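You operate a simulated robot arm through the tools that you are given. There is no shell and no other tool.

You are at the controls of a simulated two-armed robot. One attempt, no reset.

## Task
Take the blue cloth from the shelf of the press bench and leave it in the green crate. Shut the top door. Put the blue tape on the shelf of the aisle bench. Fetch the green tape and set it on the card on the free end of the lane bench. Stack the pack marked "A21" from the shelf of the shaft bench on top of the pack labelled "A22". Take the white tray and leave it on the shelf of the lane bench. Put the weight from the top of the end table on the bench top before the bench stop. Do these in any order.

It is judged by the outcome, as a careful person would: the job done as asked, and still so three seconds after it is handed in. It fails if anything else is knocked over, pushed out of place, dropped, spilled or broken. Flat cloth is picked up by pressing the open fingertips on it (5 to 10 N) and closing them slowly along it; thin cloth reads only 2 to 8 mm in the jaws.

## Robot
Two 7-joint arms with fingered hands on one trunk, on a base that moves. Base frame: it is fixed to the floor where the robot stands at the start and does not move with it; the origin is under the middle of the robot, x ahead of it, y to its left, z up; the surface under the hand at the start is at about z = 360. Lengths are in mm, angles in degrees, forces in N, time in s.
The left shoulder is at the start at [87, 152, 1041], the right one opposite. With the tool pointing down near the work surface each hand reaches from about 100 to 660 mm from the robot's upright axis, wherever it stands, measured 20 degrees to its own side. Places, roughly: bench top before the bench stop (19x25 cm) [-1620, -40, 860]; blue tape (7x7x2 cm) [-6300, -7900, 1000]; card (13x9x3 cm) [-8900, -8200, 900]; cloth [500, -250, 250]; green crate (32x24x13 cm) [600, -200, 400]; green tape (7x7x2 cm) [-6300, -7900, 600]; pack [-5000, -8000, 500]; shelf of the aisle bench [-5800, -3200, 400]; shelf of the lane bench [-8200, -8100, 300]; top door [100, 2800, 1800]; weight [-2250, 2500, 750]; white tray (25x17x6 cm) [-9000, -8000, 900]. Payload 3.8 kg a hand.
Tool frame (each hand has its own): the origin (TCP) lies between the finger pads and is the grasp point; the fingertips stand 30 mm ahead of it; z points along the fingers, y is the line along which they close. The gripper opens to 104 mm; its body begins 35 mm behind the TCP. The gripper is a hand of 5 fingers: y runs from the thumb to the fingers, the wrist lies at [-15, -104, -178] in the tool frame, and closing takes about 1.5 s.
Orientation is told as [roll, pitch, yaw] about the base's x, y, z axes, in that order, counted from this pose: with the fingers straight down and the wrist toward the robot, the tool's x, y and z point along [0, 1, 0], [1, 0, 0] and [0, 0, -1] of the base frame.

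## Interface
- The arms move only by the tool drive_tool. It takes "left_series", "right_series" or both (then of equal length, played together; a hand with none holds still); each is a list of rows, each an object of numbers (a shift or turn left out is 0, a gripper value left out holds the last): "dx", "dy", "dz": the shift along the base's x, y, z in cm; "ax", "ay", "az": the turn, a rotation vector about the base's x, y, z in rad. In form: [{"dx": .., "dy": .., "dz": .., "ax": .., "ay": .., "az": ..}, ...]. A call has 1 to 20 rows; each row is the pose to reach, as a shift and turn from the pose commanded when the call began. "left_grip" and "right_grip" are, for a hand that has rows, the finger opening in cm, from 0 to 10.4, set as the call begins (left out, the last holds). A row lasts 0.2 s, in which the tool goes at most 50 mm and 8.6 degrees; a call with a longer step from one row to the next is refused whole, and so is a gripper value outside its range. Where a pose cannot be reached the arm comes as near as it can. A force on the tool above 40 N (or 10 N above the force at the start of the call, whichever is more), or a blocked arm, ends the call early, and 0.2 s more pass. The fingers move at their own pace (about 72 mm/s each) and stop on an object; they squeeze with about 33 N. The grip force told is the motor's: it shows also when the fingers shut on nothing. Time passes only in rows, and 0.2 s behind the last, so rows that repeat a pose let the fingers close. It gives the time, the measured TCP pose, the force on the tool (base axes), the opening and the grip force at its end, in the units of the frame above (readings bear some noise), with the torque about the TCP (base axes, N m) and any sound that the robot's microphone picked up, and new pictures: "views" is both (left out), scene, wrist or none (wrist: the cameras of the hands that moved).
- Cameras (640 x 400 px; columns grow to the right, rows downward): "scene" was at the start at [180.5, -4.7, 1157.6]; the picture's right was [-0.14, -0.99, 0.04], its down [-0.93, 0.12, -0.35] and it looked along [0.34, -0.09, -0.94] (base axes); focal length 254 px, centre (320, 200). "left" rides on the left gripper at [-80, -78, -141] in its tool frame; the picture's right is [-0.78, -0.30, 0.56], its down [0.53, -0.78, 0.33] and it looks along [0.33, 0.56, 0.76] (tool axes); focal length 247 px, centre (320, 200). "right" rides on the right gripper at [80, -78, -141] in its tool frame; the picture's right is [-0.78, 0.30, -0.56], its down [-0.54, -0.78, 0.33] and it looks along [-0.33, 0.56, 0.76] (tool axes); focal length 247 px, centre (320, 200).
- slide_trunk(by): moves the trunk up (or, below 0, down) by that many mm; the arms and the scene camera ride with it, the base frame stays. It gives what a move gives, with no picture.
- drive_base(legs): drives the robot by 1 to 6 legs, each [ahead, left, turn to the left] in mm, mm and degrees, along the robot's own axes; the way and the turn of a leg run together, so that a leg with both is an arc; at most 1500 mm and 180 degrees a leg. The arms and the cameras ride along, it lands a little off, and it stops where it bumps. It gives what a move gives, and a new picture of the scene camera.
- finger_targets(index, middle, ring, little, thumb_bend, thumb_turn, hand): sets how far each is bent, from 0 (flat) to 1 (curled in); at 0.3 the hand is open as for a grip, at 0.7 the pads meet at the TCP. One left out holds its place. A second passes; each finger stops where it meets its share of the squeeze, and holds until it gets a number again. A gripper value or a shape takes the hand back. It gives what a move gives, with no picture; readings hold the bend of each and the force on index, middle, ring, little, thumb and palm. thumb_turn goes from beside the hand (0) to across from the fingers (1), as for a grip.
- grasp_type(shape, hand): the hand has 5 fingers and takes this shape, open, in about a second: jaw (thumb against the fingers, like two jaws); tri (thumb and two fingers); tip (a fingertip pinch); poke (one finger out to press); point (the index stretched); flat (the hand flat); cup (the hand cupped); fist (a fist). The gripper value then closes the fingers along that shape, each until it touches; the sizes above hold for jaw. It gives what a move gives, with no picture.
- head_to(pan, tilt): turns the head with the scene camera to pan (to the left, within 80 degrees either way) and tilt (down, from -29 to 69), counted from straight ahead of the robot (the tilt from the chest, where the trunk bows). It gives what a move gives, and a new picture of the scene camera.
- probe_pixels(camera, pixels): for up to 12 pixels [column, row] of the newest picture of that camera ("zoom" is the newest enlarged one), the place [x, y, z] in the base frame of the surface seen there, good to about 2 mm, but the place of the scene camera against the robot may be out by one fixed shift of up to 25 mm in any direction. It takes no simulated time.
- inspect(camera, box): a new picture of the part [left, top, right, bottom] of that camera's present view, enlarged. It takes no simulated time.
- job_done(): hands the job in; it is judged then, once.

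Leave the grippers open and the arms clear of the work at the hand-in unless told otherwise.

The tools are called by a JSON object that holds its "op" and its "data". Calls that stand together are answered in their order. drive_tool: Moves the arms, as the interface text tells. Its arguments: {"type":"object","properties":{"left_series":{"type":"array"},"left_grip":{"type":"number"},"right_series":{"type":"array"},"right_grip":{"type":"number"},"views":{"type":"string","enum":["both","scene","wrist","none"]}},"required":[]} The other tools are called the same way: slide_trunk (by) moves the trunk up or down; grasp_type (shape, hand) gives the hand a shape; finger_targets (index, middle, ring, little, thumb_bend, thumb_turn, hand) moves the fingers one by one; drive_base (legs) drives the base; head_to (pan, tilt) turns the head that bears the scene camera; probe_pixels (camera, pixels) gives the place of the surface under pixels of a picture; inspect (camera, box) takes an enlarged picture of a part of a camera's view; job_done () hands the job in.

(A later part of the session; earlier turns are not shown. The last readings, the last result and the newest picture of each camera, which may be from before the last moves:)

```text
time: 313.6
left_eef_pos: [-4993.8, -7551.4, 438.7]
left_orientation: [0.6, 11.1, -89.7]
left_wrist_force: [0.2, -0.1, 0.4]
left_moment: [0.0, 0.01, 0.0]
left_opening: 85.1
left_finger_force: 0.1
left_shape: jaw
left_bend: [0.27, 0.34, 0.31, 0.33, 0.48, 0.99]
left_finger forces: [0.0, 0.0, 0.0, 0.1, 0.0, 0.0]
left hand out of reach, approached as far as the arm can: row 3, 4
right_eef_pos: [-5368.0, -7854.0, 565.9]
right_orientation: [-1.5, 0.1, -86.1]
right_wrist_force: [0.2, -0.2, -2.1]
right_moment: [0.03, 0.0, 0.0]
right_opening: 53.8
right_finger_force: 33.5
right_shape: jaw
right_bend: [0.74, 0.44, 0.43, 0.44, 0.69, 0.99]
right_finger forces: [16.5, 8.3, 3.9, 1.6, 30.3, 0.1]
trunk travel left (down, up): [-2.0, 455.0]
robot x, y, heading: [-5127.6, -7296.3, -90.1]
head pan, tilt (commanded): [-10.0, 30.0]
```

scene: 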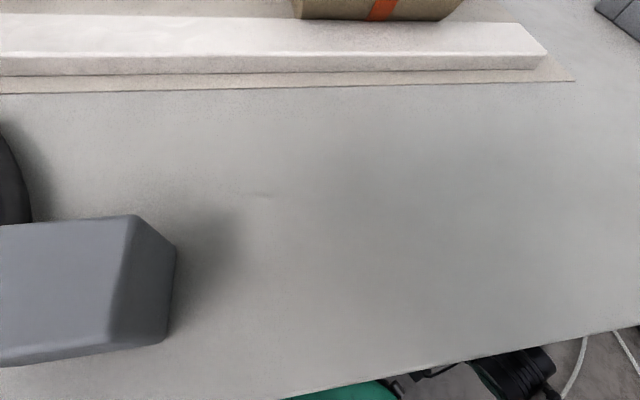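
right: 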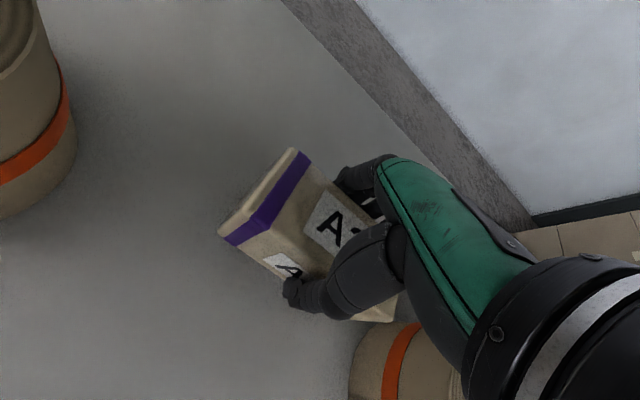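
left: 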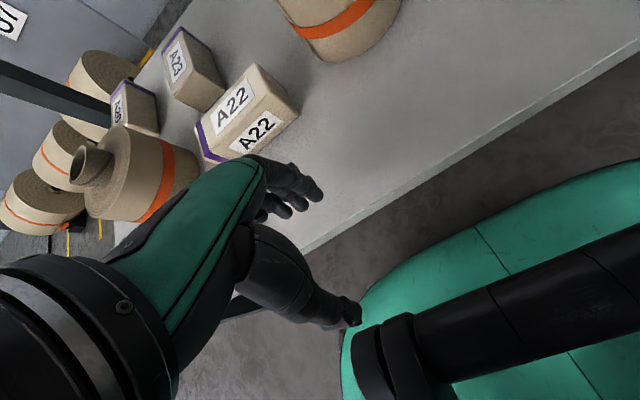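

A21 is at z=566 (bottom ≈526, spools end ≈490). I drive the base 285 mm to the left (east) with the pack held.

{"op": "drive_base", "data": {"legs": [[0, 285, 0]]}}

{"op": "inspect", "data": {"camera": "left", "box": [0, 0, 640, 400]}}

{"op": "inspect", "data": {"camera": "right", "box": [0, 0, 640, 400]}}

```text
time: 315.6
left_eef_pos: [-4710.4, -7553.3, 439.4]
left_orientation: [0.7, 10.9, -89.6]
left_wrist_force: [-0.1, 0.8, -1.1]
left_moment: [-0.01, 0.01, -0.01]
left_opening: 85.1
left_finger_force: 0.1
left_shape: jaw
left_bend: [0.27, 0.34, 0.31, 0.33, 0.48, 0.99]
left_finger forces: [0.0, 0.1, 0.0, 0.0, 0.1, 0.0]
right_eef_pos: [-5083.2, -7853.8, 565.0]
right_orientation: [-1.5, 0.0, -86.1]
right_wrist_force: [-0.1, -0.1, -2.0]
right_moment: [0.0, 0.01, 0.01]
right_opening: 53.6
right_finger_force: 33.0
right_shape: jaw
right_bend: [0.74, 0.44, 0.43, 0.44, 0.69, 0.99]
right_finger forces: [16.4, 8.4, 3.9, 1.6, 30.3, 0.1]
trunk travel left (down, up): [-2.0, 455.0]
robot x, y, heading: [-4845.6, -7295.3, -90.0]
head pan, tilt (commanded): [-10.0, 30.0]
```

scene: 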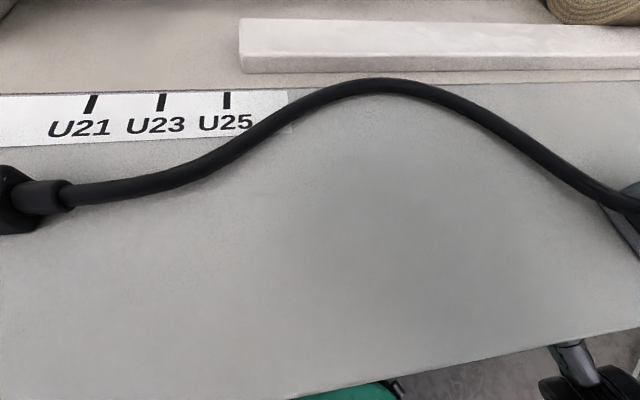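

```text
1.00 times, centred on (320, 200) of left (not enlarged: the box is as wide or as high as the picture)
```

zoom: 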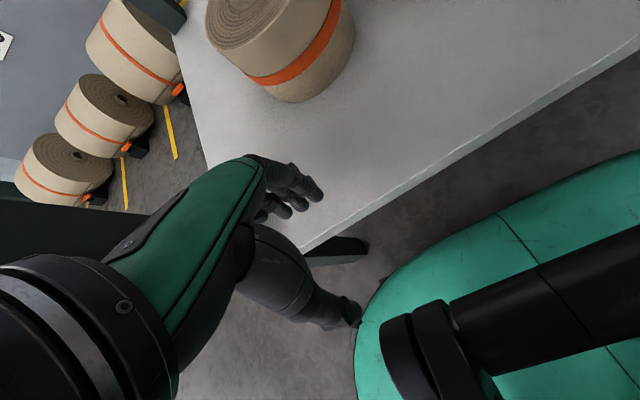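

```text
1.00 times, centred on (320, 200) of right (not enlarged: the box is as wide or as high as the picture)
```

zoom: 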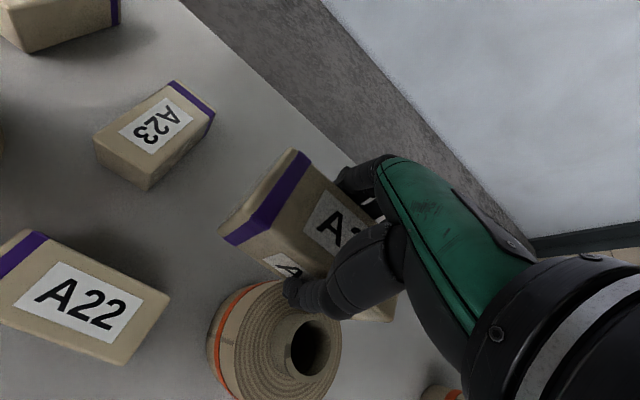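

I probe A22's top corners (and A23's near corner) in the right wrist view.

{"op": "probe_pixels", "data": {"camera": "zoom", "pixels": [[46, 240], [164, 298], [125, 360], [3, 310], [80, 300], [150, 180], [98, 150], [310, 290], [236, 300], [165, 340]]}}

```text
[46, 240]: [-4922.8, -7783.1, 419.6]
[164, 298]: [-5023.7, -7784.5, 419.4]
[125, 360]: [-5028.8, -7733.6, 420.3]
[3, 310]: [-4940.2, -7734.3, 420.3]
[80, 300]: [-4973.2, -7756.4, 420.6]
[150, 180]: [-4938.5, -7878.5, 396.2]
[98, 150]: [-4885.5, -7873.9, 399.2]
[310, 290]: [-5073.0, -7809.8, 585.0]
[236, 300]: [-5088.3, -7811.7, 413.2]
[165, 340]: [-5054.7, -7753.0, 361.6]
```

A22's top: z=420, centre ≈[-4972,-7758], aligned with x. Now I probe A21's visible corners in the hand to know its offset.

{"op": "probe_pixels", "data": {"camera": "zoom", "pixels": [[292, 155], [222, 232], [248, 240], [310, 165], [320, 200], [240, 200], [385, 318], [395, 310], [265, 255], [270, 195]]}}

```text
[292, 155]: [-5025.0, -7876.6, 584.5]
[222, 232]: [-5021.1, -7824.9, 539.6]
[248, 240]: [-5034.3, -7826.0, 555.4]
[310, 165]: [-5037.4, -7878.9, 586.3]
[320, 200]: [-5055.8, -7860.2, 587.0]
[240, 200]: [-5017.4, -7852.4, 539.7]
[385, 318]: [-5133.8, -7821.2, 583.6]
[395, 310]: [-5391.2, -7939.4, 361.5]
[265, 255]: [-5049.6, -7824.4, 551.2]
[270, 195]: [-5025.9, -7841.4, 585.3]
```

{"op": "inspect", "data": {"camera": "right", "box": [200, 130, 420, 340]}}

{"op": "probe_pixels", "data": {"camera": "zoom", "pixels": [[175, 55], [230, 60], [60, 205], [110, 235], [150, 260], [540, 360], [520, 370], [300, 170], [350, 130], [500, 380], [340, 250], [120, 210]]}}

```text
1.90 times, centred on (310, 235) of right
```

zoom: 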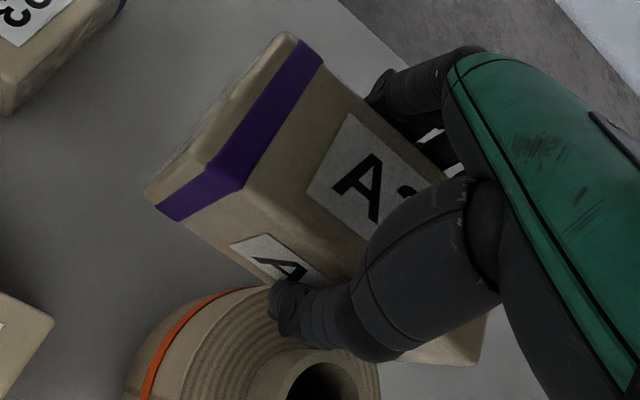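

```text
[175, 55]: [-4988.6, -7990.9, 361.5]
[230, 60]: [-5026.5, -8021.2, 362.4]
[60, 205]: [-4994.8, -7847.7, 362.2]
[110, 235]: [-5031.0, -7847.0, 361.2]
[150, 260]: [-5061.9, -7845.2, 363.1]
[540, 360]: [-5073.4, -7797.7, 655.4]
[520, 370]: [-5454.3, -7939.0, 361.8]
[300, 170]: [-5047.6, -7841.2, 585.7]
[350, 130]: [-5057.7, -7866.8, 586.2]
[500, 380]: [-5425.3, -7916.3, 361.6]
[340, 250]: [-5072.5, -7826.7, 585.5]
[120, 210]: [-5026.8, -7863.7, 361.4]
```

{"op": "probe_pixels", "data": {"camera": "zoom", "pixels": [[240, 180], [270, 198], [310, 222], [350, 243], [472, 352], [295, 45], [318, 62], [370, 110], [212, 160], [255, 80]]}}

```text
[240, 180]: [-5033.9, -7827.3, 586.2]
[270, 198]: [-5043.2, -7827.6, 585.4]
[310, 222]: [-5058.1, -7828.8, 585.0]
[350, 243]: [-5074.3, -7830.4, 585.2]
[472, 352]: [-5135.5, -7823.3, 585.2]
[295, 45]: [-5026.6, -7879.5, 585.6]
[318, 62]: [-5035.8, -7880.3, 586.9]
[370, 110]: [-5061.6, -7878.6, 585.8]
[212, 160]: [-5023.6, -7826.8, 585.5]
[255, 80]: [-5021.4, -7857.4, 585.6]
```

A21 in the hand is aligned with x; its centre is 5 mm east of the TCP, bottom 38 mm below it. I move it over A22: +106 mm x, +95 mm y at the same height.

{"op": "drive_tool", "data": {"right_series": [{"dx": 2.7, "dy": 2.4}, {"dx": 5.4, "dy": 4.8}, {"dx": 8.1, "dy": 7.2}, {"dx": 10.6, "dy": 9.5}, {"dx": 10.6, "dy": 9.5}], "views": "wrist"}}

```text
time: 316.8
left_eef_pos: [-4709.7, -7553.6, 440.0]
left_orientation: [0.7, 10.9, -89.7]
left_wrist_force: [-0.5, 0.4, -0.7]
left_moment: [0.01, -0.03, 0.02]
left_opening: 85.0
left_finger_force: 0.0
left_shape: jaw
left_bend: [0.27, 0.34, 0.31, 0.33, 0.48, 0.99]
left_finger forces: [0.0, 0.0, 0.1, 0.0, 0.0, 0.0]
right_eef_pos: [-4977.0, -7758.4, 565.9]
right_orientation: [-1.5, 0.0, -86.1]
right_wrist_force: [-0.2, -0.7, -1.9]
right_moment: [-0.04, -0.01, -0.01]
right_opening: 53.4
right_finger_force: 33.5
right_shape: jaw
right_bend: [0.74, 0.44, 0.43, 0.44, 0.69, 0.99]
right_finger forces: [16.5, 8.3, 3.9, 1.5, 30.2, 0.1]
trunk travel left (down, up): [-2.0, 455.0]
robot x, y, heading: [-4843.2, -7296.2, -90.3]
head pan, tilt (commanded): [-10.0, 30.0]
```

right: 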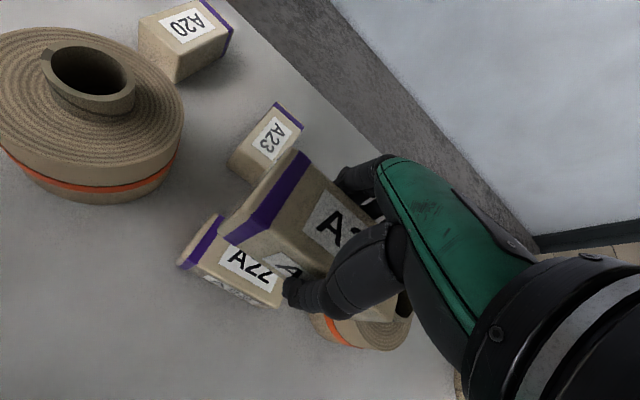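

A21 is above A22. I lower 103 mm to ~4 mm above it.

{"op": "drive_tool", "data": {"right_series": [{"dz": -3}, {"dz": -6}, {"dz": -8.5}, {"dz": -10.3}, {"dz": -10.3}], "views": "wrist"}}

{"op": "inspect", "data": {"camera": "right", "box": [140, 80, 460, 340]}}

```text
time: 318.0
left_eef_pos: [-4710.6, -7552.5, 440.6]
left_orientation: [0.6, 11.0, -89.7]
left_wrist_force: [-0.3, 0.0, -0.1]
left_moment: [0.0, 0.01, -0.02]
left_opening: 84.8
left_finger_force: 0.1
left_shape: jaw
left_bend: [0.27, 0.34, 0.31, 0.33, 0.48, 0.99]
left_finger forces: [0.1, 0.0, 0.0, 0.1, 0.0, 0.0]
right_eef_pos: [-4979.3, -7758.1, 462.7]
right_orientation: [-1.5, 0.1, -86.1]
right_wrist_force: [0.8, 0.2, -2.5]
right_moment: [0.0, 0.01, 0.02]
right_opening: 53.5
right_finger_force: 33.1
right_shape: jaw
right_bend: [0.74, 0.44, 0.43, 0.44, 0.69, 0.99]
right_finger forces: [16.5, 8.3, 4.0, 1.6, 30.2, 0.1]
trunk travel left (down, up): [-2.0, 455.0]
robot x, y, heading: [-4841.9, -7294.5, -90.1]
head pan, tilt (commanded): [-10.0, 30.0]
```

right: 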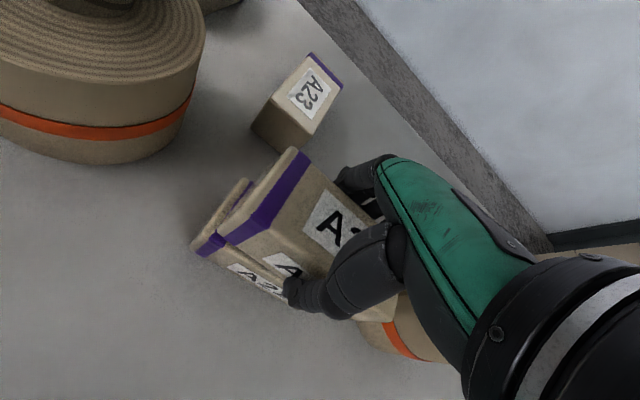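

```text
1.54 times, centred on (300, 210) of right
```

zoom: 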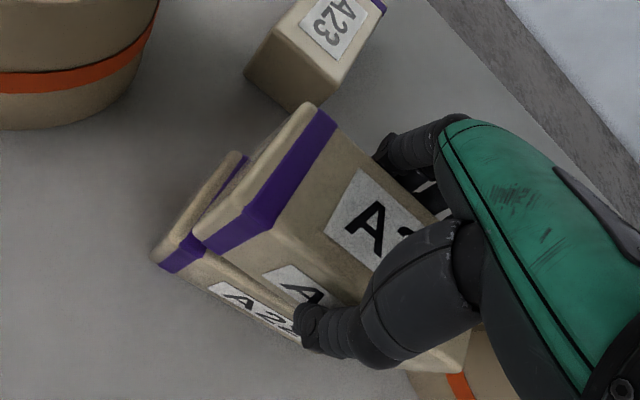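

{"op": "probe_pixels", "data": {"camera": "zoom", "pixels": [[204, 232], [165, 250], [236, 160], [310, 108], [215, 200], [175, 240], [215, 255], [185, 268]]}}

```text
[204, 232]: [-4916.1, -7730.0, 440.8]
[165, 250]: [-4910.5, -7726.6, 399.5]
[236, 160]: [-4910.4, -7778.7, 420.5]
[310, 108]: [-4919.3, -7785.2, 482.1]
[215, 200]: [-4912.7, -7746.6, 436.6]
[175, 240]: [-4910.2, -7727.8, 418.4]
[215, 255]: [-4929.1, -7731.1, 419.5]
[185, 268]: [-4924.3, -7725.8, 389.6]
```

Well aligned (within ~4 mm). I lower in 2 mm steps to contact.

{"op": "drive_tool", "data": {"right_series": [{"dz": -0.2}, {"dz": -0.4}, {"dz": -0.55}], "views": "none"}}

```text
time: 318.8
left_eef_pos: [-4710.6, -7553.1, 440.6]
left_orientation: [0.6, 11.1, -89.6]
left_wrist_force: [0.2, -0.4, -0.6]
left_moment: [0.02, 0.01, -0.02]
left_opening: 84.9
left_finger_force: 0.1
left_shape: jaw
left_bend: [0.27, 0.34, 0.31, 0.33, 0.48, 0.99]
left_finger forces: [0.0, 0.1, 0.1, 0.0, 0.1, 0.0]
right_eef_pos: [-4977.1, -7760.1, 456.8]
right_orientation: [-1.5, -0.2, -86.1]
right_wrist_force: [-0.9, 0.9, 0.4]
right_moment: [0.09, 0.02, 0.02]
right_opening: 53.5
right_finger_force: 33.1
right_shape: jaw
right_bend: [0.74, 0.44, 0.43, 0.44, 0.69, 0.99]
right_finger forces: [16.6, 8.4, 4.1, 1.5, 30.4, 0.0]
trunk travel left (down, up): [-2.0, 455.0]
robot x, y, heading: [-4839.7, -7295.9, -90.0]
head pan, tilt (commanded): [-10.0, 30.0]
```

The wrist load has dropped from -2.5 N to about 0: contact is made. I open the right hand slowly.

{"op": "drive_tool", "data": {"right_series": [{"dz": -0.1}, {"dz": -0.1}, {"dz": -0.1}, {"dz": -0.1}, {"dz": -0.1}, {"dz": -0.1}, {"dz": -0.1}], "right_grip": 10.4, "views": "wrist"}}

```text
time: 320.4
left_eef_pos: [-4711.0, -7551.9, 440.2]
left_orientation: [0.6, 11.1, -89.6]
left_wrist_force: [-0.1, -0.1, -0.2]
left_moment: [0.0, -0.02, 0.01]
left_opening: 84.8
left_finger_force: 0.2
left_shape: jaw
left_bend: [0.27, 0.34, 0.31, 0.33, 0.48, 0.99]
left_finger forces: [0.0, 0.1, 0.0, 0.1, 0.1, 0.0]
right_eef_pos: [-4977.1, -7758.3, 456.3]
right_orientation: [-1.5, 0.0, -86.2]
right_wrist_force: [0.2, 0.4, 1.0]
right_moment: [0.0, -0.01, 0.02]
right_opening: 103.6
right_finger_force: 0.0
right_shape: jaw
right_bend: [0.3, 0.3, 0.3, 0.3, 0.3, 0.98]
right_finger forces: [0.0, 0.0, 0.1, 0.1, 0.0, 0.0]
trunk travel left (down, up): [-2.0, 455.0]
robot x, y, heading: [-4844.3, -7294.0, -90.1]
head pan, tilt (commanded): [-10.0, 30.0]
```

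right: 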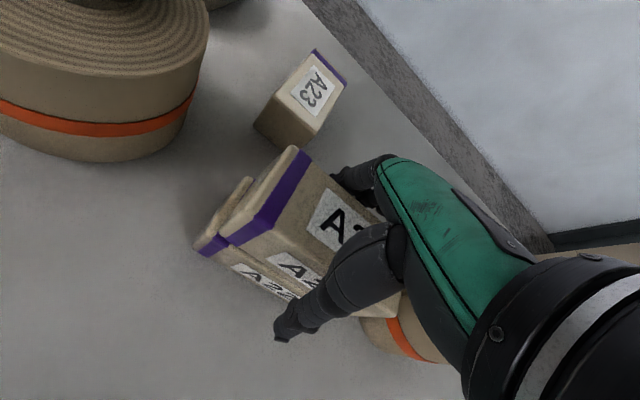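

The pack stays on A22. I lift the hand straight up 110 mm and check.

{"op": "drive_tool", "data": {"right_series": [{"dz": 2}, {"dz": 5}, {"dz": 8}, {"dz": 11}], "views": "wrist"}}

```text
time: 321.4
left_eef_pos: [-4710.7, -7552.8, 440.2]
left_orientation: [0.6, 11.0, -89.6]
left_wrist_force: [0.7, -1.0, -0.7]
left_moment: [0.0, -0.04, 0.0]
left_opening: 84.8
left_finger_force: 0.1
left_shape: jaw
left_bend: [0.27, 0.34, 0.31, 0.33, 0.48, 0.99]
left_finger forces: [0.1, 0.0, 0.0, 0.1, 0.0, 0.1]
right_eef_pos: [-4976.7, -7757.2, 567.6]
right_orientation: [-1.5, 0.2, -86.1]
right_wrist_force: [0.7, -0.1, 0.7]
right_moment: [-0.01, 0.01, 0.0]
right_opening: 103.5
right_finger_force: 0.1
right_shape: jaw
right_bend: [0.3, 0.3, 0.3, 0.3, 0.3, 0.98]
right_finger forces: [0.0, 0.1, 0.0, 0.0, 0.0, 0.0]
trunk travel left (down, up): [-2.0, 455.0]
robot x, y, heading: [-4839.6, -7295.5, -89.8]
head pan, tilt (commanded): [-10.0, 30.0]
```

right: 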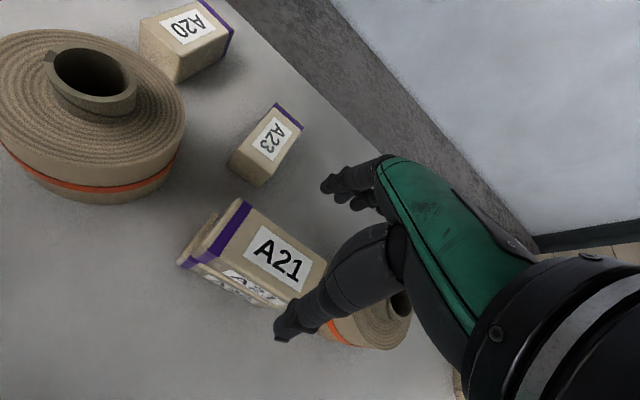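

A21 sits squarely on A22. The fingertips are ~55 mm above it, so I back the base straight out 450 mm.

{"op": "drive_base", "data": {"legs": [[-450, 0, 0]]}}

{"op": "head_to", "data": {"pan": -50, "tilt": 15}}

```text
time: 324.1
left_eef_pos: [-4710.1, -7100.3, 441.3]
left_orientation: [0.7, 11.0, -89.6]
left_wrist_force: [-0.2, 0.2, 0.3]
left_moment: [0.03, 0.01, 0.02]
left_opening: 85.2
left_finger_force: 0.0
left_shape: jaw
left_bend: [0.27, 0.34, 0.31, 0.33, 0.48, 0.99]
left_finger forces: [0.1, 0.0, 0.0, 0.0, 0.0, 0.1]
right_eef_pos: [-4977.1, -7302.6, 566.9]
right_orientation: [-1.5, 0.0, -86.0]
right_wrist_force: [0.0, 0.4, 0.7]
right_moment: [0.02, 0.01, 0.01]
right_opening: 103.9
right_finger_force: 0.1
right_shape: jaw
right_bend: [0.3, 0.3, 0.3, 0.3, 0.3, 0.98]
right_finger forces: [0.0, 0.0, 0.0, 0.1, 0.1, 0.1]
trunk travel left (down, up): [-2.0, 455.0]
robot x, y, heading: [-4844.1, -6840.7, -89.9]
head pan, tilt (commanded): [-10.0, 30.0]
```

scene: 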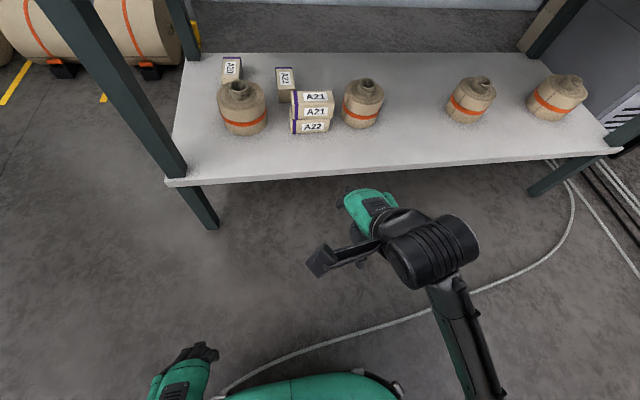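

```text
time: 325.2
left_eef_pos: [-4710.9, -7100.8, 439.8]
left_orientation: [0.6, 11.0, -89.6]
left_wrist_force: [-0.4, 0.4, -0.6]
left_moment: [0.01, 0.0, -0.02]
left_opening: 84.7
left_finger_force: 0.1
left_shape: jaw
left_bend: [0.27, 0.34, 0.31, 0.33, 0.48, 0.99]
left_finger forces: [0.0, 0.0, 0.0, 0.1, 0.0, 0.1]
right_eef_pos: [-4976.7, -7304.9, 566.4]
right_orientation: [-1.5, 0.0, -86.0]
right_wrist_force: [-0.3, 0.4, 0.3]
right_moment: [0.0, 0.01, -0.01]
right_opening: 103.9
right_finger_force: 0.0
right_shape: jaw
right_bend: [0.3, 0.3, 0.3, 0.3, 0.3, 0.98]
right_finger forces: [0.0, 0.0, 0.0, 0.0, 0.0, 0.0]
trunk travel left (down, up): [-2.0, 455.0]
robot x, y, heading: [-4845.3, -6841.3, -90.2]
head pan, tilt (commanded): [-50.0, 15.0]
```

scene: 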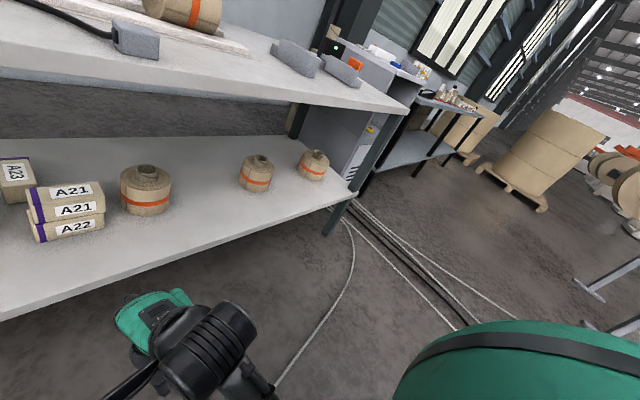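

The stack stands well. I raise the trunk to normal, then sidestep west 1450 mm to get in front of the drawer unit.

{"op": "slide_trunk", "data": {"by": 130}}

{"op": "drive_base", "data": {"legs": [[0, -1440, 0]]}}

{"op": "head_to", "data": {"pan": 0, "tilt": 20}}

```text
time: 326.8
left_eef_pos: [-4710.8, -7100.5, 569.0]
left_orientation: [0.5, 11.0, -89.7]
left_wrist_force: [-0.4, 1.0, 0.2]
left_moment: [0.01, 0.01, 0.0]
left_opening: 84.8
left_finger_force: 0.0
left_shape: jaw
left_bend: [0.27, 0.34, 0.31, 0.33, 0.48, 0.99]
left_finger forces: [0.0, 0.0, 0.1, 0.0, 0.0, 0.1]
right_eef_pos: [-4977.6, -7303.5, 696.8]
right_orientation: [-1.5, 0.1, -86.1]
right_wrist_force: [0.8, -0.3, -1.2]
right_moment: [0.0, -0.03, 0.0]
right_opening: 103.6
right_finger_force: 0.2
right_shape: jaw
right_bend: [0.3, 0.3, 0.3, 0.3, 0.3, 0.98]
right_finger forces: [0.0, 0.1, 0.1, 0.1, 0.0, 0.1]
trunk travel left (down, up): [-132.0, 325.0]
robot x, y, heading: [-4845.7, -6842.0, -90.0]
head pan, tilt (commanded): [-50.0, 15.0]
```

```text
time: 333.9
left_eef_pos: [-6144.2, -7102.1, 570.1]
left_orientation: [0.5, 11.1, -89.3]
left_wrist_force: [-0.2, 0.0, 0.2]
left_moment: [-0.01, 0.0, -0.01]
left_opening: 85.1
left_finger_force: 0.1
left_shape: jaw
left_bend: [0.27, 0.34, 0.31, 0.33, 0.48, 0.99]
left_finger forces: [0.0, 0.0, 0.1, 0.0, 0.0, 0.0]
right_eef_pos: [-6409.3, -7307.0, 697.9]
right_orientation: [-1.5, 0.0, -85.9]
right_wrist_force: [-0.8, -1.1, -0.2]
right_moment: [0.01, 0.04, 0.02]
right_opening: 103.5
right_finger_force: 0.1
right_shape: jaw
right_bend: [0.3, 0.3, 0.3, 0.3, 0.3, 0.98]
right_finger forces: [0.0, 0.0, 0.0, 0.1, 0.1, 0.1]
trunk travel left (down, up): [-132.0, 325.0]
robot x, y, heading: [-6276.0, -6844.0, -89.6]
head pan, tilt (commanded): [-50.0, 15.0]
```

scene: 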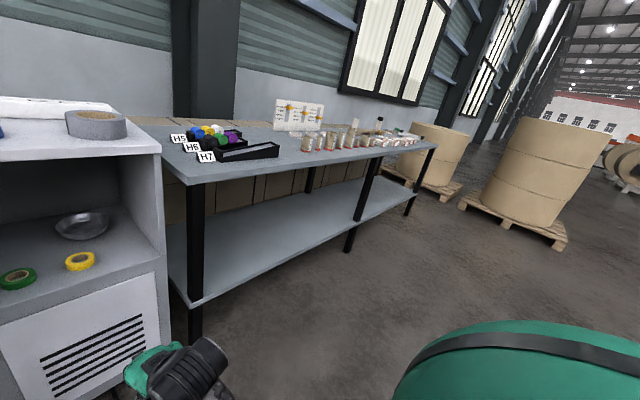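

```text
time: 335.1
left_eef_pos: [-6143.3, -7101.8, 569.4]
left_orientation: [0.6, 11.0, -89.2]
left_wrist_force: [0.6, 0.7, -0.7]
left_moment: [-0.03, 0.03, -0.02]
left_opening: 84.9
left_finger_force: 0.1
left_shape: jaw
left_bend: [0.27, 0.34, 0.31, 0.33, 0.48, 0.99]
left_finger forces: [0.0, 0.0, 0.0, 0.0, 0.0, 0.0]
right_eef_pos: [-6409.7, -7306.5, 698.2]
right_orientation: [-1.4, -0.1, -85.9]
right_wrist_force: [0.3, 0.1, 0.6]
right_moment: [0.01, -0.04, 0.01]
right_opening: 103.6
right_finger_force: 0.0
right_shape: jaw
right_bend: [0.3, 0.3, 0.3, 0.3, 0.3, 0.98]
right_finger forces: [0.0, 0.0, 0.0, 0.0, 0.0, 0.0]
trunk travel left (down, up): [-132.0, 325.0]
robot x, y, heading: [-6277.3, -6845.8, -89.9]
head pan, tilt (commanded): [0.0, 20.0]
```

scene: 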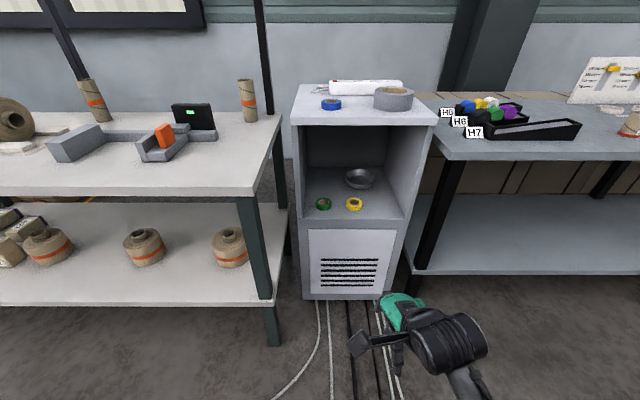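

I see the cabinet: blue tape on its top (331,104), green and yellow tape in the open compartment (323,204 / 354,204). I probe them.

{"op": "inspect", "data": {"camera": "scene", "box": [280, 70, 450, 220]}}

{"op": "probe_pixels", "data": {"camera": "scene", "pixels": [[331, 102], [324, 104], [338, 104], [300, 125], [425, 125], [323, 204], [317, 205], [330, 205], [354, 204], [310, 215], [400, 215], [395, 150]]}}

```text
2.67 times, centred on (365, 145) of scene
```

zoom: 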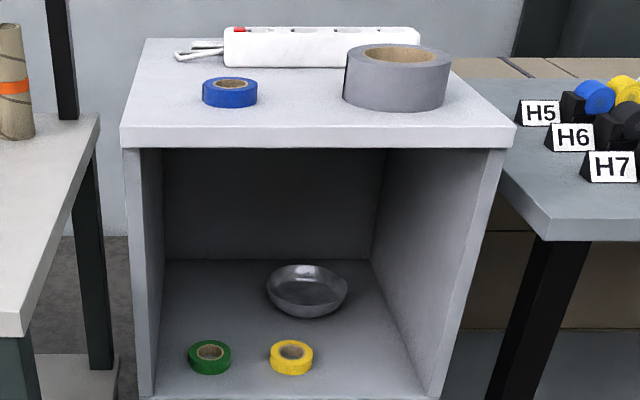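

```text
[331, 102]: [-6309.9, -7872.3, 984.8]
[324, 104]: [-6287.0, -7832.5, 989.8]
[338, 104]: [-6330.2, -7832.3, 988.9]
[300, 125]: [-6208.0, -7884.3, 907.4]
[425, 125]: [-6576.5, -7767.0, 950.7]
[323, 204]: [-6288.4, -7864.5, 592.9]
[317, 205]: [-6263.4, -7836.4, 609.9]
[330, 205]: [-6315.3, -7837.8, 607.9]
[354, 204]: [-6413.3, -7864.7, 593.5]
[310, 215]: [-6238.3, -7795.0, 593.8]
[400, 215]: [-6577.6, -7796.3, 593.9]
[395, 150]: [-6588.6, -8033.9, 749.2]
```

The cabinet stands between two benches. I check the lane bench's near corner and cabinet dimensions to see how close I can get.

{"op": "probe_pixels", "data": {"camera": "scene", "pixels": [[440, 158], [630, 152], [420, 270], [460, 265], [270, 190], [265, 290], [305, 295], [385, 292], [300, 230], [296, 118], [434, 120], [345, 150]]}}

```text
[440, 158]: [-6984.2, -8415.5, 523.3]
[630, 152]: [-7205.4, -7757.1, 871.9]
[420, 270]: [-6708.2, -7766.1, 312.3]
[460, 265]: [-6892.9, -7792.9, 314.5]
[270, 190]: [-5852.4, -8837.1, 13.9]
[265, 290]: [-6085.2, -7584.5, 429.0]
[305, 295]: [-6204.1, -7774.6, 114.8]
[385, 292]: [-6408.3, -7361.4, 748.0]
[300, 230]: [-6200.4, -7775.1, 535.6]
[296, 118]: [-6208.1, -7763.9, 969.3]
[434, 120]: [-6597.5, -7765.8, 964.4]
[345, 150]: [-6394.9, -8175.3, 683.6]
```

The lane bench front is level with the cabinet front (y≈-7760); the shaft bench leg is at [-6085,-7585]. I'll use the left hand for the tapes from x≈-6430. First I pull the right arm back close to the body and level the left hand.

{"op": "drive_tool", "data": {"right_series": [{"dy": 4, "dx": -1}, {"dy": 8, "dx": -2.5}, {"dy": 12, "dx": -4}, {"dy": 16, "dx": -6}, {"dy": 19, "dx": -8}, {"dy": 21, "dx": -9}], "left_series": [{"dz": 2, "ax": -0.04}, {"dz": 4, "ax": -0.08}, {"dz": 6, "ax": -0.12}, {"dz": 7, "ax": -0.16}, {"dz": 8, "ax": -0.19}, {"dz": 8, "ax": -0.19}], "left_grip": 10.4, "views": "scene"}}

```text
time: 336.5
left_eef_pos: [-6148.2, -7106.3, 634.5]
left_orientation: [0.5, 0.0, -89.2]
left_wrist_force: [-0.2, 0.5, -0.6]
left_moment: [0.01, 0.0, -0.04]
left_opening: 103.7
left_finger_force: 0.0
left_shape: jaw
left_bend: [0.3, 0.3, 0.3, 0.3, 0.3, 0.98]
left_finger forces: [0.0, 0.0, 0.0, 0.1, 0.1, 0.0]
left hand out of reach, approached as far as the arm can: row 4, 5, 6
right_eef_pos: [-6506.6, -7127.8, 630.2]
right_orientation: [-1.5, 0.0, -85.8]
right_wrist_force: [0.2, 1.2, -0.4]
right_moment: [-0.01, 0.03, 0.01]
right_opening: 103.9
right_finger_force: 0.1
right_shape: jaw
right_bend: [0.3, 0.3, 0.3, 0.3, 0.3, 0.98]
right_finger forces: [0.1, 0.0, 0.0, 0.1, 0.0, 0.1]
right hand out of reach, approached as far as the arm can: row 3, 4, 5, 6
trunk travel left (down, up): [-132.0, 325.0]
robot x, y, heading: [-6277.3, -6846.9, -89.8]
head pan, tilt (commanded): [0.0, 20.0]
```

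scene: 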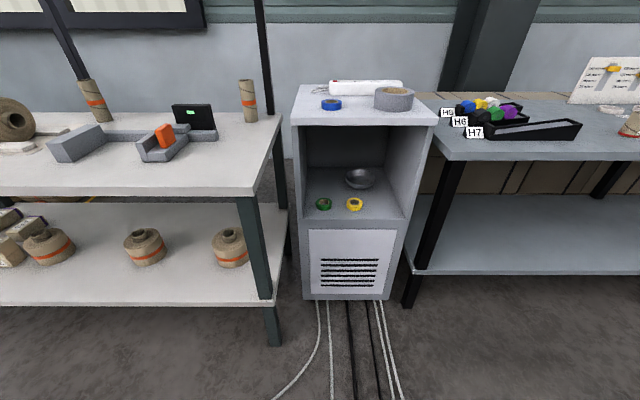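

Now I approach: 570 mm ahead and 150 mm to the right, keeping the hands just in front of the cabinet.

{"op": "drive_tool", "data": {"right_series": [{"dx": 2}, {"dx": 4}, {"dx": 5}], "views": "none"}}

{"op": "drive_base", "data": {"legs": [[300, -150, 0], [265, 0, 0]]}}

{"op": "inspect", "data": {"camera": "left", "box": [0, 0, 640, 400]}}

```text
time: 337.3
left_eef_pos: [-6148.6, -7107.7, 634.3]
left_orientation: [0.5, 0.1, -89.3]
left_wrist_force: [-0.3, 0.4, 0.3]
left_moment: [0.0, -0.04, 0.02]
left_opening: 103.6
left_finger_force: 0.1
left_shape: jaw
left_bend: [0.3, 0.3, 0.3, 0.3, 0.3, 0.98]
left_finger forces: [0.0, 0.0, 0.1, 0.1, 0.1, 0.0]
right_eef_pos: [-6456.7, -7126.9, 628.7]
right_orientation: [-1.6, -0.1, -85.9]
right_wrist_force: [-0.6, 0.3, 0.3]
right_moment: [-0.04, 0.01, 0.03]
right_opening: 103.8
right_finger_force: 0.1
right_shape: jaw
right_bend: [0.3, 0.3, 0.3, 0.3, 0.3, 0.98]
right_finger forces: [0.1, 0.1, 0.0, 0.0, 0.0, 0.1]
trunk travel left (down, up): [-132.0, 325.0]
robot x, y, heading: [-6275.6, -6843.1, -89.8]
head pan, tilt (commanded): [0.0, 20.0]
```

```text
time: 340.9
left_eef_pos: [-6296.6, -7666.2, 634.9]
left_orientation: [0.6, 0.2, -89.2]
left_wrist_force: [0.8, -0.9, -0.3]
left_moment: [-0.02, -0.01, -0.01]
left_opening: 103.7
left_finger_force: 0.0
left_shape: jaw
left_bend: [0.3, 0.3, 0.3, 0.3, 0.3, 0.98]
left_finger forces: [0.0, 0.0, 0.0, 0.0, 0.0, 0.0]
right_eef_pos: [-6604.9, -7686.7, 628.1]
right_orientation: [-1.5, 0.0, -85.8]
right_wrist_force: [0.8, 0.8, -0.5]
right_moment: [0.0, -0.01, -0.01]
right_opening: 103.9
right_finger_force: 0.0
right_shape: jaw
right_bend: [0.3, 0.3, 0.3, 0.3, 0.3, 0.98]
right_finger forces: [0.0, 0.0, 0.0, 0.0, 0.0, 0.0]
trunk travel left (down, up): [-132.0, 325.0]
robot x, y, heading: [-6423.3, -7406.3, -89.7]
head pan, tilt (commanded): [0.0, 20.0]
```

scene: 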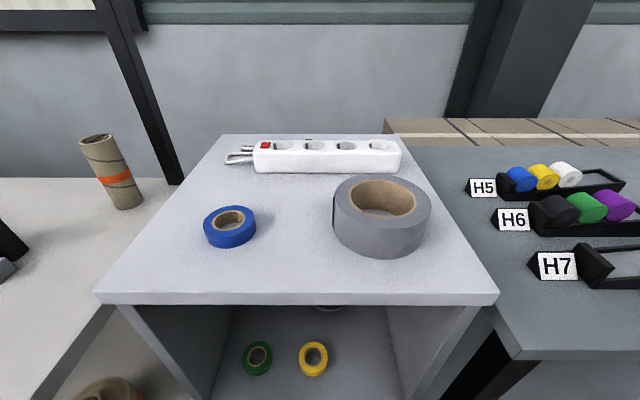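

```text
1.00 times, centred on (320, 200) of left (not enlarged: the box is as wide or as high as the picture)
```

zoom: 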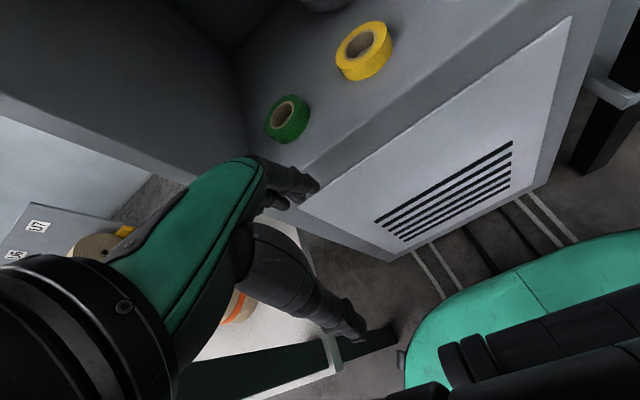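

The left wrist camera sees the green tape (288,118). I probe it, the compartment floor and the left wall.

{"op": "probe_pixels", "data": {"camera": "zoom", "pixels": [[270, 105], [285, 95], [305, 108], [300, 130], [275, 135], [287, 110], [245, 95], [240, 130], [320, 150], [230, 155], [300, 170], [330, 70]]}}

{"op": "inspect", "data": {"camera": "left", "box": [200, 60, 400, 185]}}

```text
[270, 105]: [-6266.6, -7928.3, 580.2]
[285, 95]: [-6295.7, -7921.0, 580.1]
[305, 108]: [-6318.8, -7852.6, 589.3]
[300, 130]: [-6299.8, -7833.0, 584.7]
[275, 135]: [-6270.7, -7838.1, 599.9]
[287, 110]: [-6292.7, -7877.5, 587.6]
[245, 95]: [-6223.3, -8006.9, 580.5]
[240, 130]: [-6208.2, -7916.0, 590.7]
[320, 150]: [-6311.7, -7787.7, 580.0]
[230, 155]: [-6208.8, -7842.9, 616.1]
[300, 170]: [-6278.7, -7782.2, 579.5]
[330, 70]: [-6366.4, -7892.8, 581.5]
```

```text
3.20 times, centred on (300, 122) of left
```

zoom: 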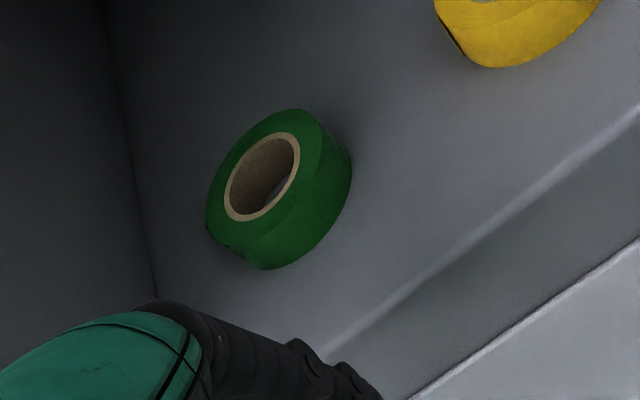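

{"op": "probe_pixels", "data": {"camera": "zoom", "pixels": [[300, 114], [212, 215], [250, 140], [285, 215], [330, 160], [270, 262], [345, 180], [225, 180], [315, 130], [240, 235]]}}

```text
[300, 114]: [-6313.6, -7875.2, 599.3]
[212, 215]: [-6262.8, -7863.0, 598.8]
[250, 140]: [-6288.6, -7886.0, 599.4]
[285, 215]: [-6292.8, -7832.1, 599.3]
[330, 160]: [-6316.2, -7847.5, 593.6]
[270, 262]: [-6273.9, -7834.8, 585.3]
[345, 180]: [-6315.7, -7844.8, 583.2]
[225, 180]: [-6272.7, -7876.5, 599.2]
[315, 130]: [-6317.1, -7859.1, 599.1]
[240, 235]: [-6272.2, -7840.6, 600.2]
```

The green tape: centre [-6290,-7859], radius 28, z 580–600; inner wall at x≈-6208, so the hand fits. I raise slightly and move in over it.

{"op": "drive_tool", "data": {"left_series": [{"dz": 2}, {"dz": 2, "dx": 0.2, "dy": -4}, {"dz": 2, "dx": 0.4, "dy": -8}, {"dz": 2, "dx": 0.6, "dy": -12}, {"dz": 2, "dx": 0.7, "dy": -16}, {"dz": 2, "dx": 0.7, "dy": -19.3}], "left_grip": 9.5, "views": "wrist"}}

```text
time: 342.3
left_eef_pos: [-6290.6, -7857.9, 653.6]
left_orientation: [0.5, 0.2, -89.3]
left_wrist_force: [-0.2, 0.5, 0.6]
left_moment: [0.0, 0.0, -0.01]
left_opening: 94.9
left_finger_force: 0.0
left_shape: jaw
left_bend: [0.31, 0.31, 0.3, 0.31, 0.33, 0.98]
left_finger forces: [0.0, 0.1, 0.1, 0.1, 0.1, 0.1]
left hand out of reach, approached as far as the arm can: row 1, 2
right_eef_pos: [-6604.1, -7685.6, 627.9]
right_orientation: [-1.5, 0.1, -85.8]
right_wrist_force: [0.1, 0.4, 0.0]
right_moment: [0.0, 0.0, -0.02]
right_opening: 103.7
right_finger_force: 0.0
right_shape: jaw
right_bend: [0.3, 0.3, 0.3, 0.3, 0.3, 0.98]
right_finger forces: [0.0, 0.1, 0.0, 0.1, 0.0, 0.0]
trunk travel left (down, up): [-132.0, 325.0]
robot x, y, heading: [-6424.3, -7403.0, -89.8]
head pan, tilt (commanded): [0.0, 20.0]
```

left: 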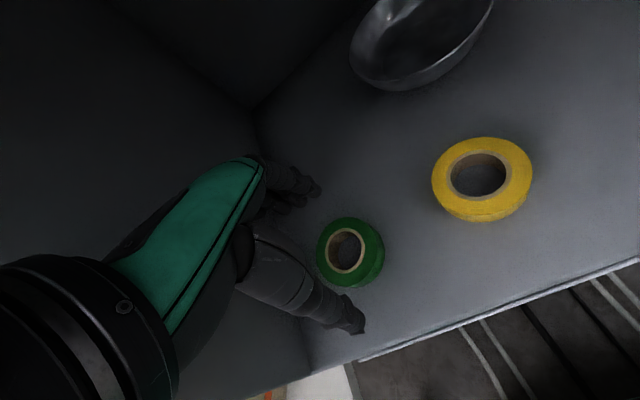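

Over the green tape. I lower to TCP z≈611.

{"op": "drive_tool", "data": {"left_series": [{"dz": -2, "dy": -0.1}, {"dz": -3.4, "dy": -0.1}, {"dz": -4.2, "dy": -0.1}], "views": "wrist"}}

```text
time: 343.1
left_eef_pos: [-6289.6, -7859.3, 613.6]
left_orientation: [0.4, 0.1, -89.2]
left_wrist_force: [-1.0, 0.7, 0.2]
left_moment: [-0.01, 0.0, 0.0]
left_opening: 94.9
left_finger_force: 0.0
left_shape: jaw
left_bend: [0.31, 0.31, 0.3, 0.31, 0.33, 0.98]
left_finger forces: [0.1, 0.1, 0.1, 0.0, 0.0, 0.0]
right_eef_pos: [-6604.2, -7686.2, 630.4]
right_orientation: [-1.5, 0.1, -85.7]
right_wrist_force: [-0.7, -0.2, 0.2]
right_moment: [0.01, 0.01, 0.01]
right_opening: 103.6
right_finger_force: 0.1
right_shape: jaw
right_bend: [0.3, 0.3, 0.3, 0.3, 0.3, 0.98]
right_finger forces: [0.1, 0.1, 0.0, 0.0, 0.1, 0.0]
trunk travel left (down, up): [-132.0, 325.0]
robot x, y, heading: [-6427.4, -7402.3, -89.6]
head pan, tilt (commanded): [0.0, 20.0]
```

left: 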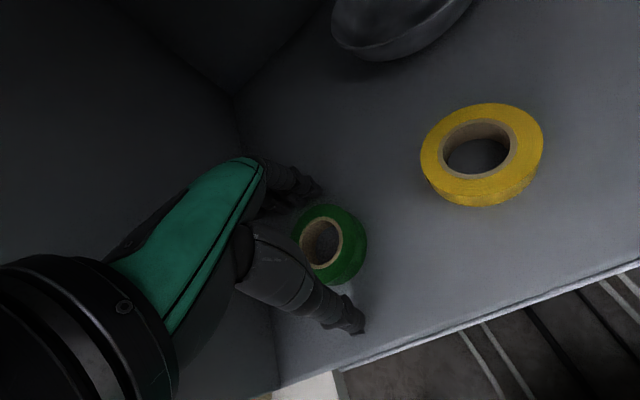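

I lower 4 mm more and close the left hand on the tape.

{"op": "drive_tool", "data": {"left_series": [{"dz": -0.4}, {"dz": -0.4}], "views": "none"}}

{"op": "drive_tool", "data": {"left_series": [{}, {}, {}, {}, {}, {}, {}, {}], "left_grip": 3.5, "views": "wrist"}}

```text
time: 343.7
left_eef_pos: [-6290.2, -7858.2, 610.5]
left_orientation: [0.5, -0.1, -89.2]
left_wrist_force: [0.1, 0.1, 6.6]
left_moment: [-0.33, -0.04, 0.01]
left_opening: 94.7
left_finger_force: 0.1
left_shape: jaw
left_bend: [0.31, 0.31, 0.3, 0.31, 0.33, 0.98]
left_finger forces: [0.0, 5.9, 0.1, 0.0, 0.0, 0.1]
right_eef_pos: [-6604.2, -7685.7, 629.6]
right_orientation: [-1.5, 0.0, -85.8]
right_wrist_force: [0.5, 0.5, 0.0]
right_moment: [0.0, 0.03, 0.01]
right_opening: 103.8
right_finger_force: 0.1
right_shape: jaw
right_bend: [0.3, 0.3, 0.3, 0.3, 0.3, 0.98]
right_finger forces: [0.1, 0.1, 0.0, 0.1, 0.0, 0.0]
trunk travel left (down, up): [-132.0, 325.0]
robot x, y, heading: [-6426.9, -7401.5, -89.5]
head pan, tilt (commanded): [0.0, 20.0]
```

```text
time: 345.5
left_eef_pos: [-6289.9, -7857.6, 610.3]
left_orientation: [0.6, -0.2, -89.2]
left_wrist_force: [2.1, 0.0, 17.4]
left_moment: [-0.19, 0.04, 0.09]
left_opening: 54.6
left_finger_force: 33.2
left_shape: jaw
left_bend: [0.73, 0.4, 0.43, 0.42, 0.72, 1.0]
left_finger forces: [29.3, 8.5, 0.1, 0.1, 33.5, 0.0]
right_eef_pos: [-6604.3, -7684.9, 630.0]
right_orientation: [-1.5, 0.0, -85.8]
right_wrist_force: [0.1, -0.3, 0.1]
right_moment: [-0.03, -0.01, -0.02]
right_opening: 103.9
right_finger_force: 0.0
right_shape: jaw
right_bend: [0.3, 0.3, 0.3, 0.3, 0.3, 0.98]
right_finger forces: [0.0, 0.1, 0.1, 0.0, 0.0, 0.0]
trunk travel left (down, up): [-132.0, 325.0]
robot x, y, heading: [-6425.6, -7402.8, -89.6]
head pan, tilt (commanded): [0.0, 20.0]
```

left: 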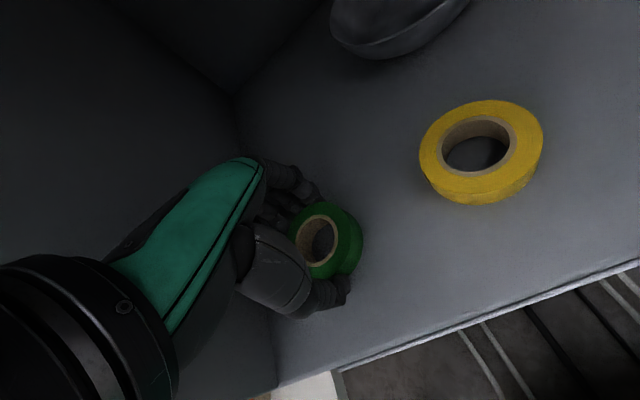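

Gripped (54.6 mm, index 29 N / thumb 33 N). I lift 45 mm and draw the hand out of the compartment.

{"op": "drive_tool", "data": {"left_series": [{"dz": 1.5}, {"dz": 3}, {"dz": 4.5}, {"dz": 4.5, "dy": 4}, {"dz": 4.5, "dy": 8}, {"dz": 4.5, "dy": 12}, {"dz": 4.5, "dy": 16}, {"dz": 4.5, "dy": 20}], "views": "wrist"}}

```text
time: 347.3
left_eef_pos: [-6298.5, -7663.9, 635.8]
left_orientation: [0.5, -0.1, -89.2]
left_wrist_force: [-0.7, -0.2, -0.7]
left_moment: [0.01, -0.02, 0.0]
left_opening: 54.9
left_finger_force: 32.8
left_shape: jaw
left_bend: [0.73, 0.4, 0.43, 0.42, 0.72, 1.0]
left_finger forces: [19.2, 8.4, 0.3, 0.0, 27.8, 0.1]
left hand out of reach, approached as far as the arm can: row 7, 8
right_eef_pos: [-6605.9, -7685.6, 629.5]
right_orientation: [-1.5, 0.1, -85.7]
right_wrist_force: [0.4, 0.6, 0.5]
right_moment: [0.04, 0.0, -0.03]
right_opening: 103.8
right_finger_force: 0.0
right_shape: jaw
right_bend: [0.3, 0.3, 0.3, 0.3, 0.3, 0.98]
right_finger forces: [0.1, 0.0, 0.0, 0.0, 0.0, 0.0]
trunk travel left (down, up): [-132.0, 325.0]
robot x, y, heading: [-6425.2, -7403.4, -89.4]
head pan, tilt (commanded): [0.0, 20.0]
```

left: 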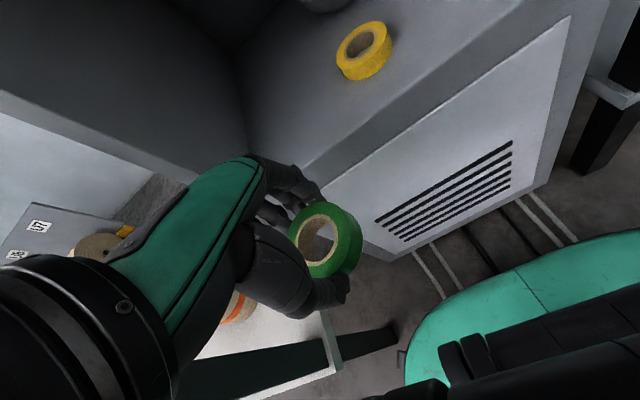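

The green tape is in the left hand. I back off 500 mm, then look west along the lane bench.

{"op": "drive_base", "data": {"legs": [[-450, 0, 0]]}}

{"op": "head_to", "data": {"pan": -60, "tilt": 12}}

{"op": "probe_pixels", "data": {"camera": "scene", "pixels": [[430, 160], [440, 185], [480, 180], [520, 215], [560, 240], [350, 245], [405, 215], [300, 300], [360, 300], [430, 240], [500, 130], [600, 150]]}}

```text
time: 350.1
left_eef_pos: [-6299.9, -7202.1, 634.8]
left_orientation: [0.5, 0.1, -89.2]
left_wrist_force: [-0.6, 0.4, 0.1]
left_moment: [-0.01, 0.0, -0.01]
left_opening: 55.0
left_finger_force: 32.8
left_shape: jaw
left_bend: [0.73, 0.4, 0.43, 0.42, 0.72, 1.0]
left_finger forces: [19.3, 8.4, 0.3, 0.0, 27.8, 0.0]
right_eef_pos: [-6606.7, -7223.7, 629.8]
right_orientation: [-1.5, 0.0, -85.7]
right_wrist_force: [0.5, 0.0, 0.0]
right_moment: [-0.01, -0.02, 0.04]
right_opening: 104.0
right_finger_force: 0.0
right_shape: jaw
right_bend: [0.3, 0.3, 0.3, 0.3, 0.3, 0.98]
right_finger forces: [0.1, 0.1, 0.0, 0.1, 0.0, 0.1]
trunk travel left (down, up): [-132.0, 325.0]
robot x, y, heading: [-6428.8, -6940.5, -89.4]
head pan, tilt (commanded): [0.0, 20.0]
```

scene: 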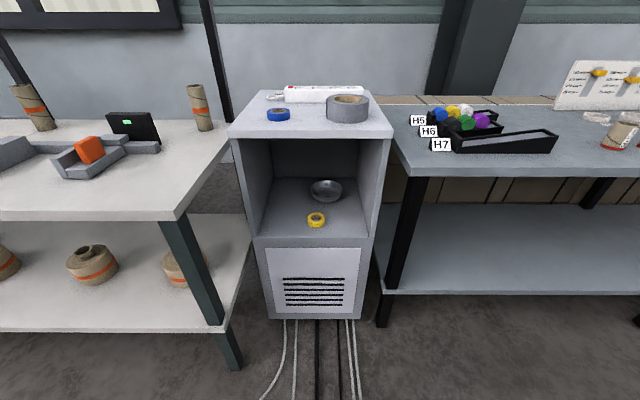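

```text
time: 351.4
left_eef_pos: [-6300.2, -7201.9, 634.1]
left_orientation: [0.6, 0.0, -89.3]
left_wrist_force: [0.1, -0.7, -0.9]
left_moment: [-0.04, 0.0, -0.03]
left_opening: 55.0
left_finger_force: 32.9
left_shape: jaw
left_bend: [0.73, 0.4, 0.43, 0.42, 0.72, 1.0]
left_finger forces: [19.4, 8.4, 0.4, 0.0, 27.9, 0.0]
right_eef_pos: [-6607.4, -7224.0, 629.6]
right_orientation: [-1.5, 0.0, -85.7]
right_wrist_force: [0.0, 0.0, 0.4]
right_moment: [-0.04, -0.01, 0.0]
right_opening: 103.8
right_finger_force: 0.1
right_shape: jaw
right_bend: [0.3, 0.3, 0.3, 0.3, 0.3, 0.98]
right_finger forces: [0.0, 0.1, 0.1, 0.0, 0.1, 0.1]
trunk travel left (down, up): [-132.0, 325.0]
robot x, y, heading: [-6428.9, -6940.6, -89.7]
head pan, tilt (commanded): [-60.0, 12.0]
```

scene: 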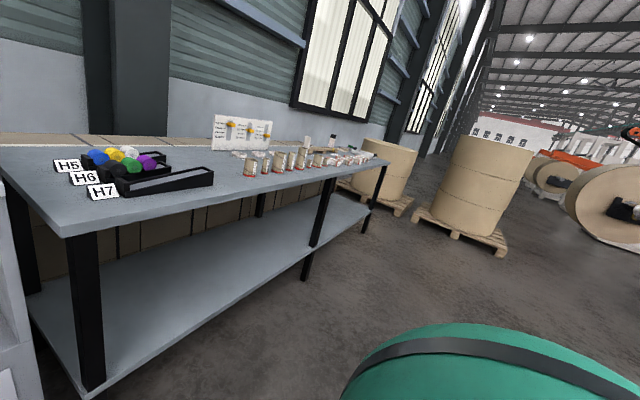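

```text
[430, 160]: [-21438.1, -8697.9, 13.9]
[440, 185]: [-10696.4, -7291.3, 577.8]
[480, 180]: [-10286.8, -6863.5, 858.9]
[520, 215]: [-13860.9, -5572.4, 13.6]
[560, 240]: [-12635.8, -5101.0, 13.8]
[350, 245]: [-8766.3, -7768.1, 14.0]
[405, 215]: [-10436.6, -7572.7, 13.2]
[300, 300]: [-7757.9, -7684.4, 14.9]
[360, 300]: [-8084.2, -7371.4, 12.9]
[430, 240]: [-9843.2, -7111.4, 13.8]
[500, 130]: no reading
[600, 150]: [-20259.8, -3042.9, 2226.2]
```

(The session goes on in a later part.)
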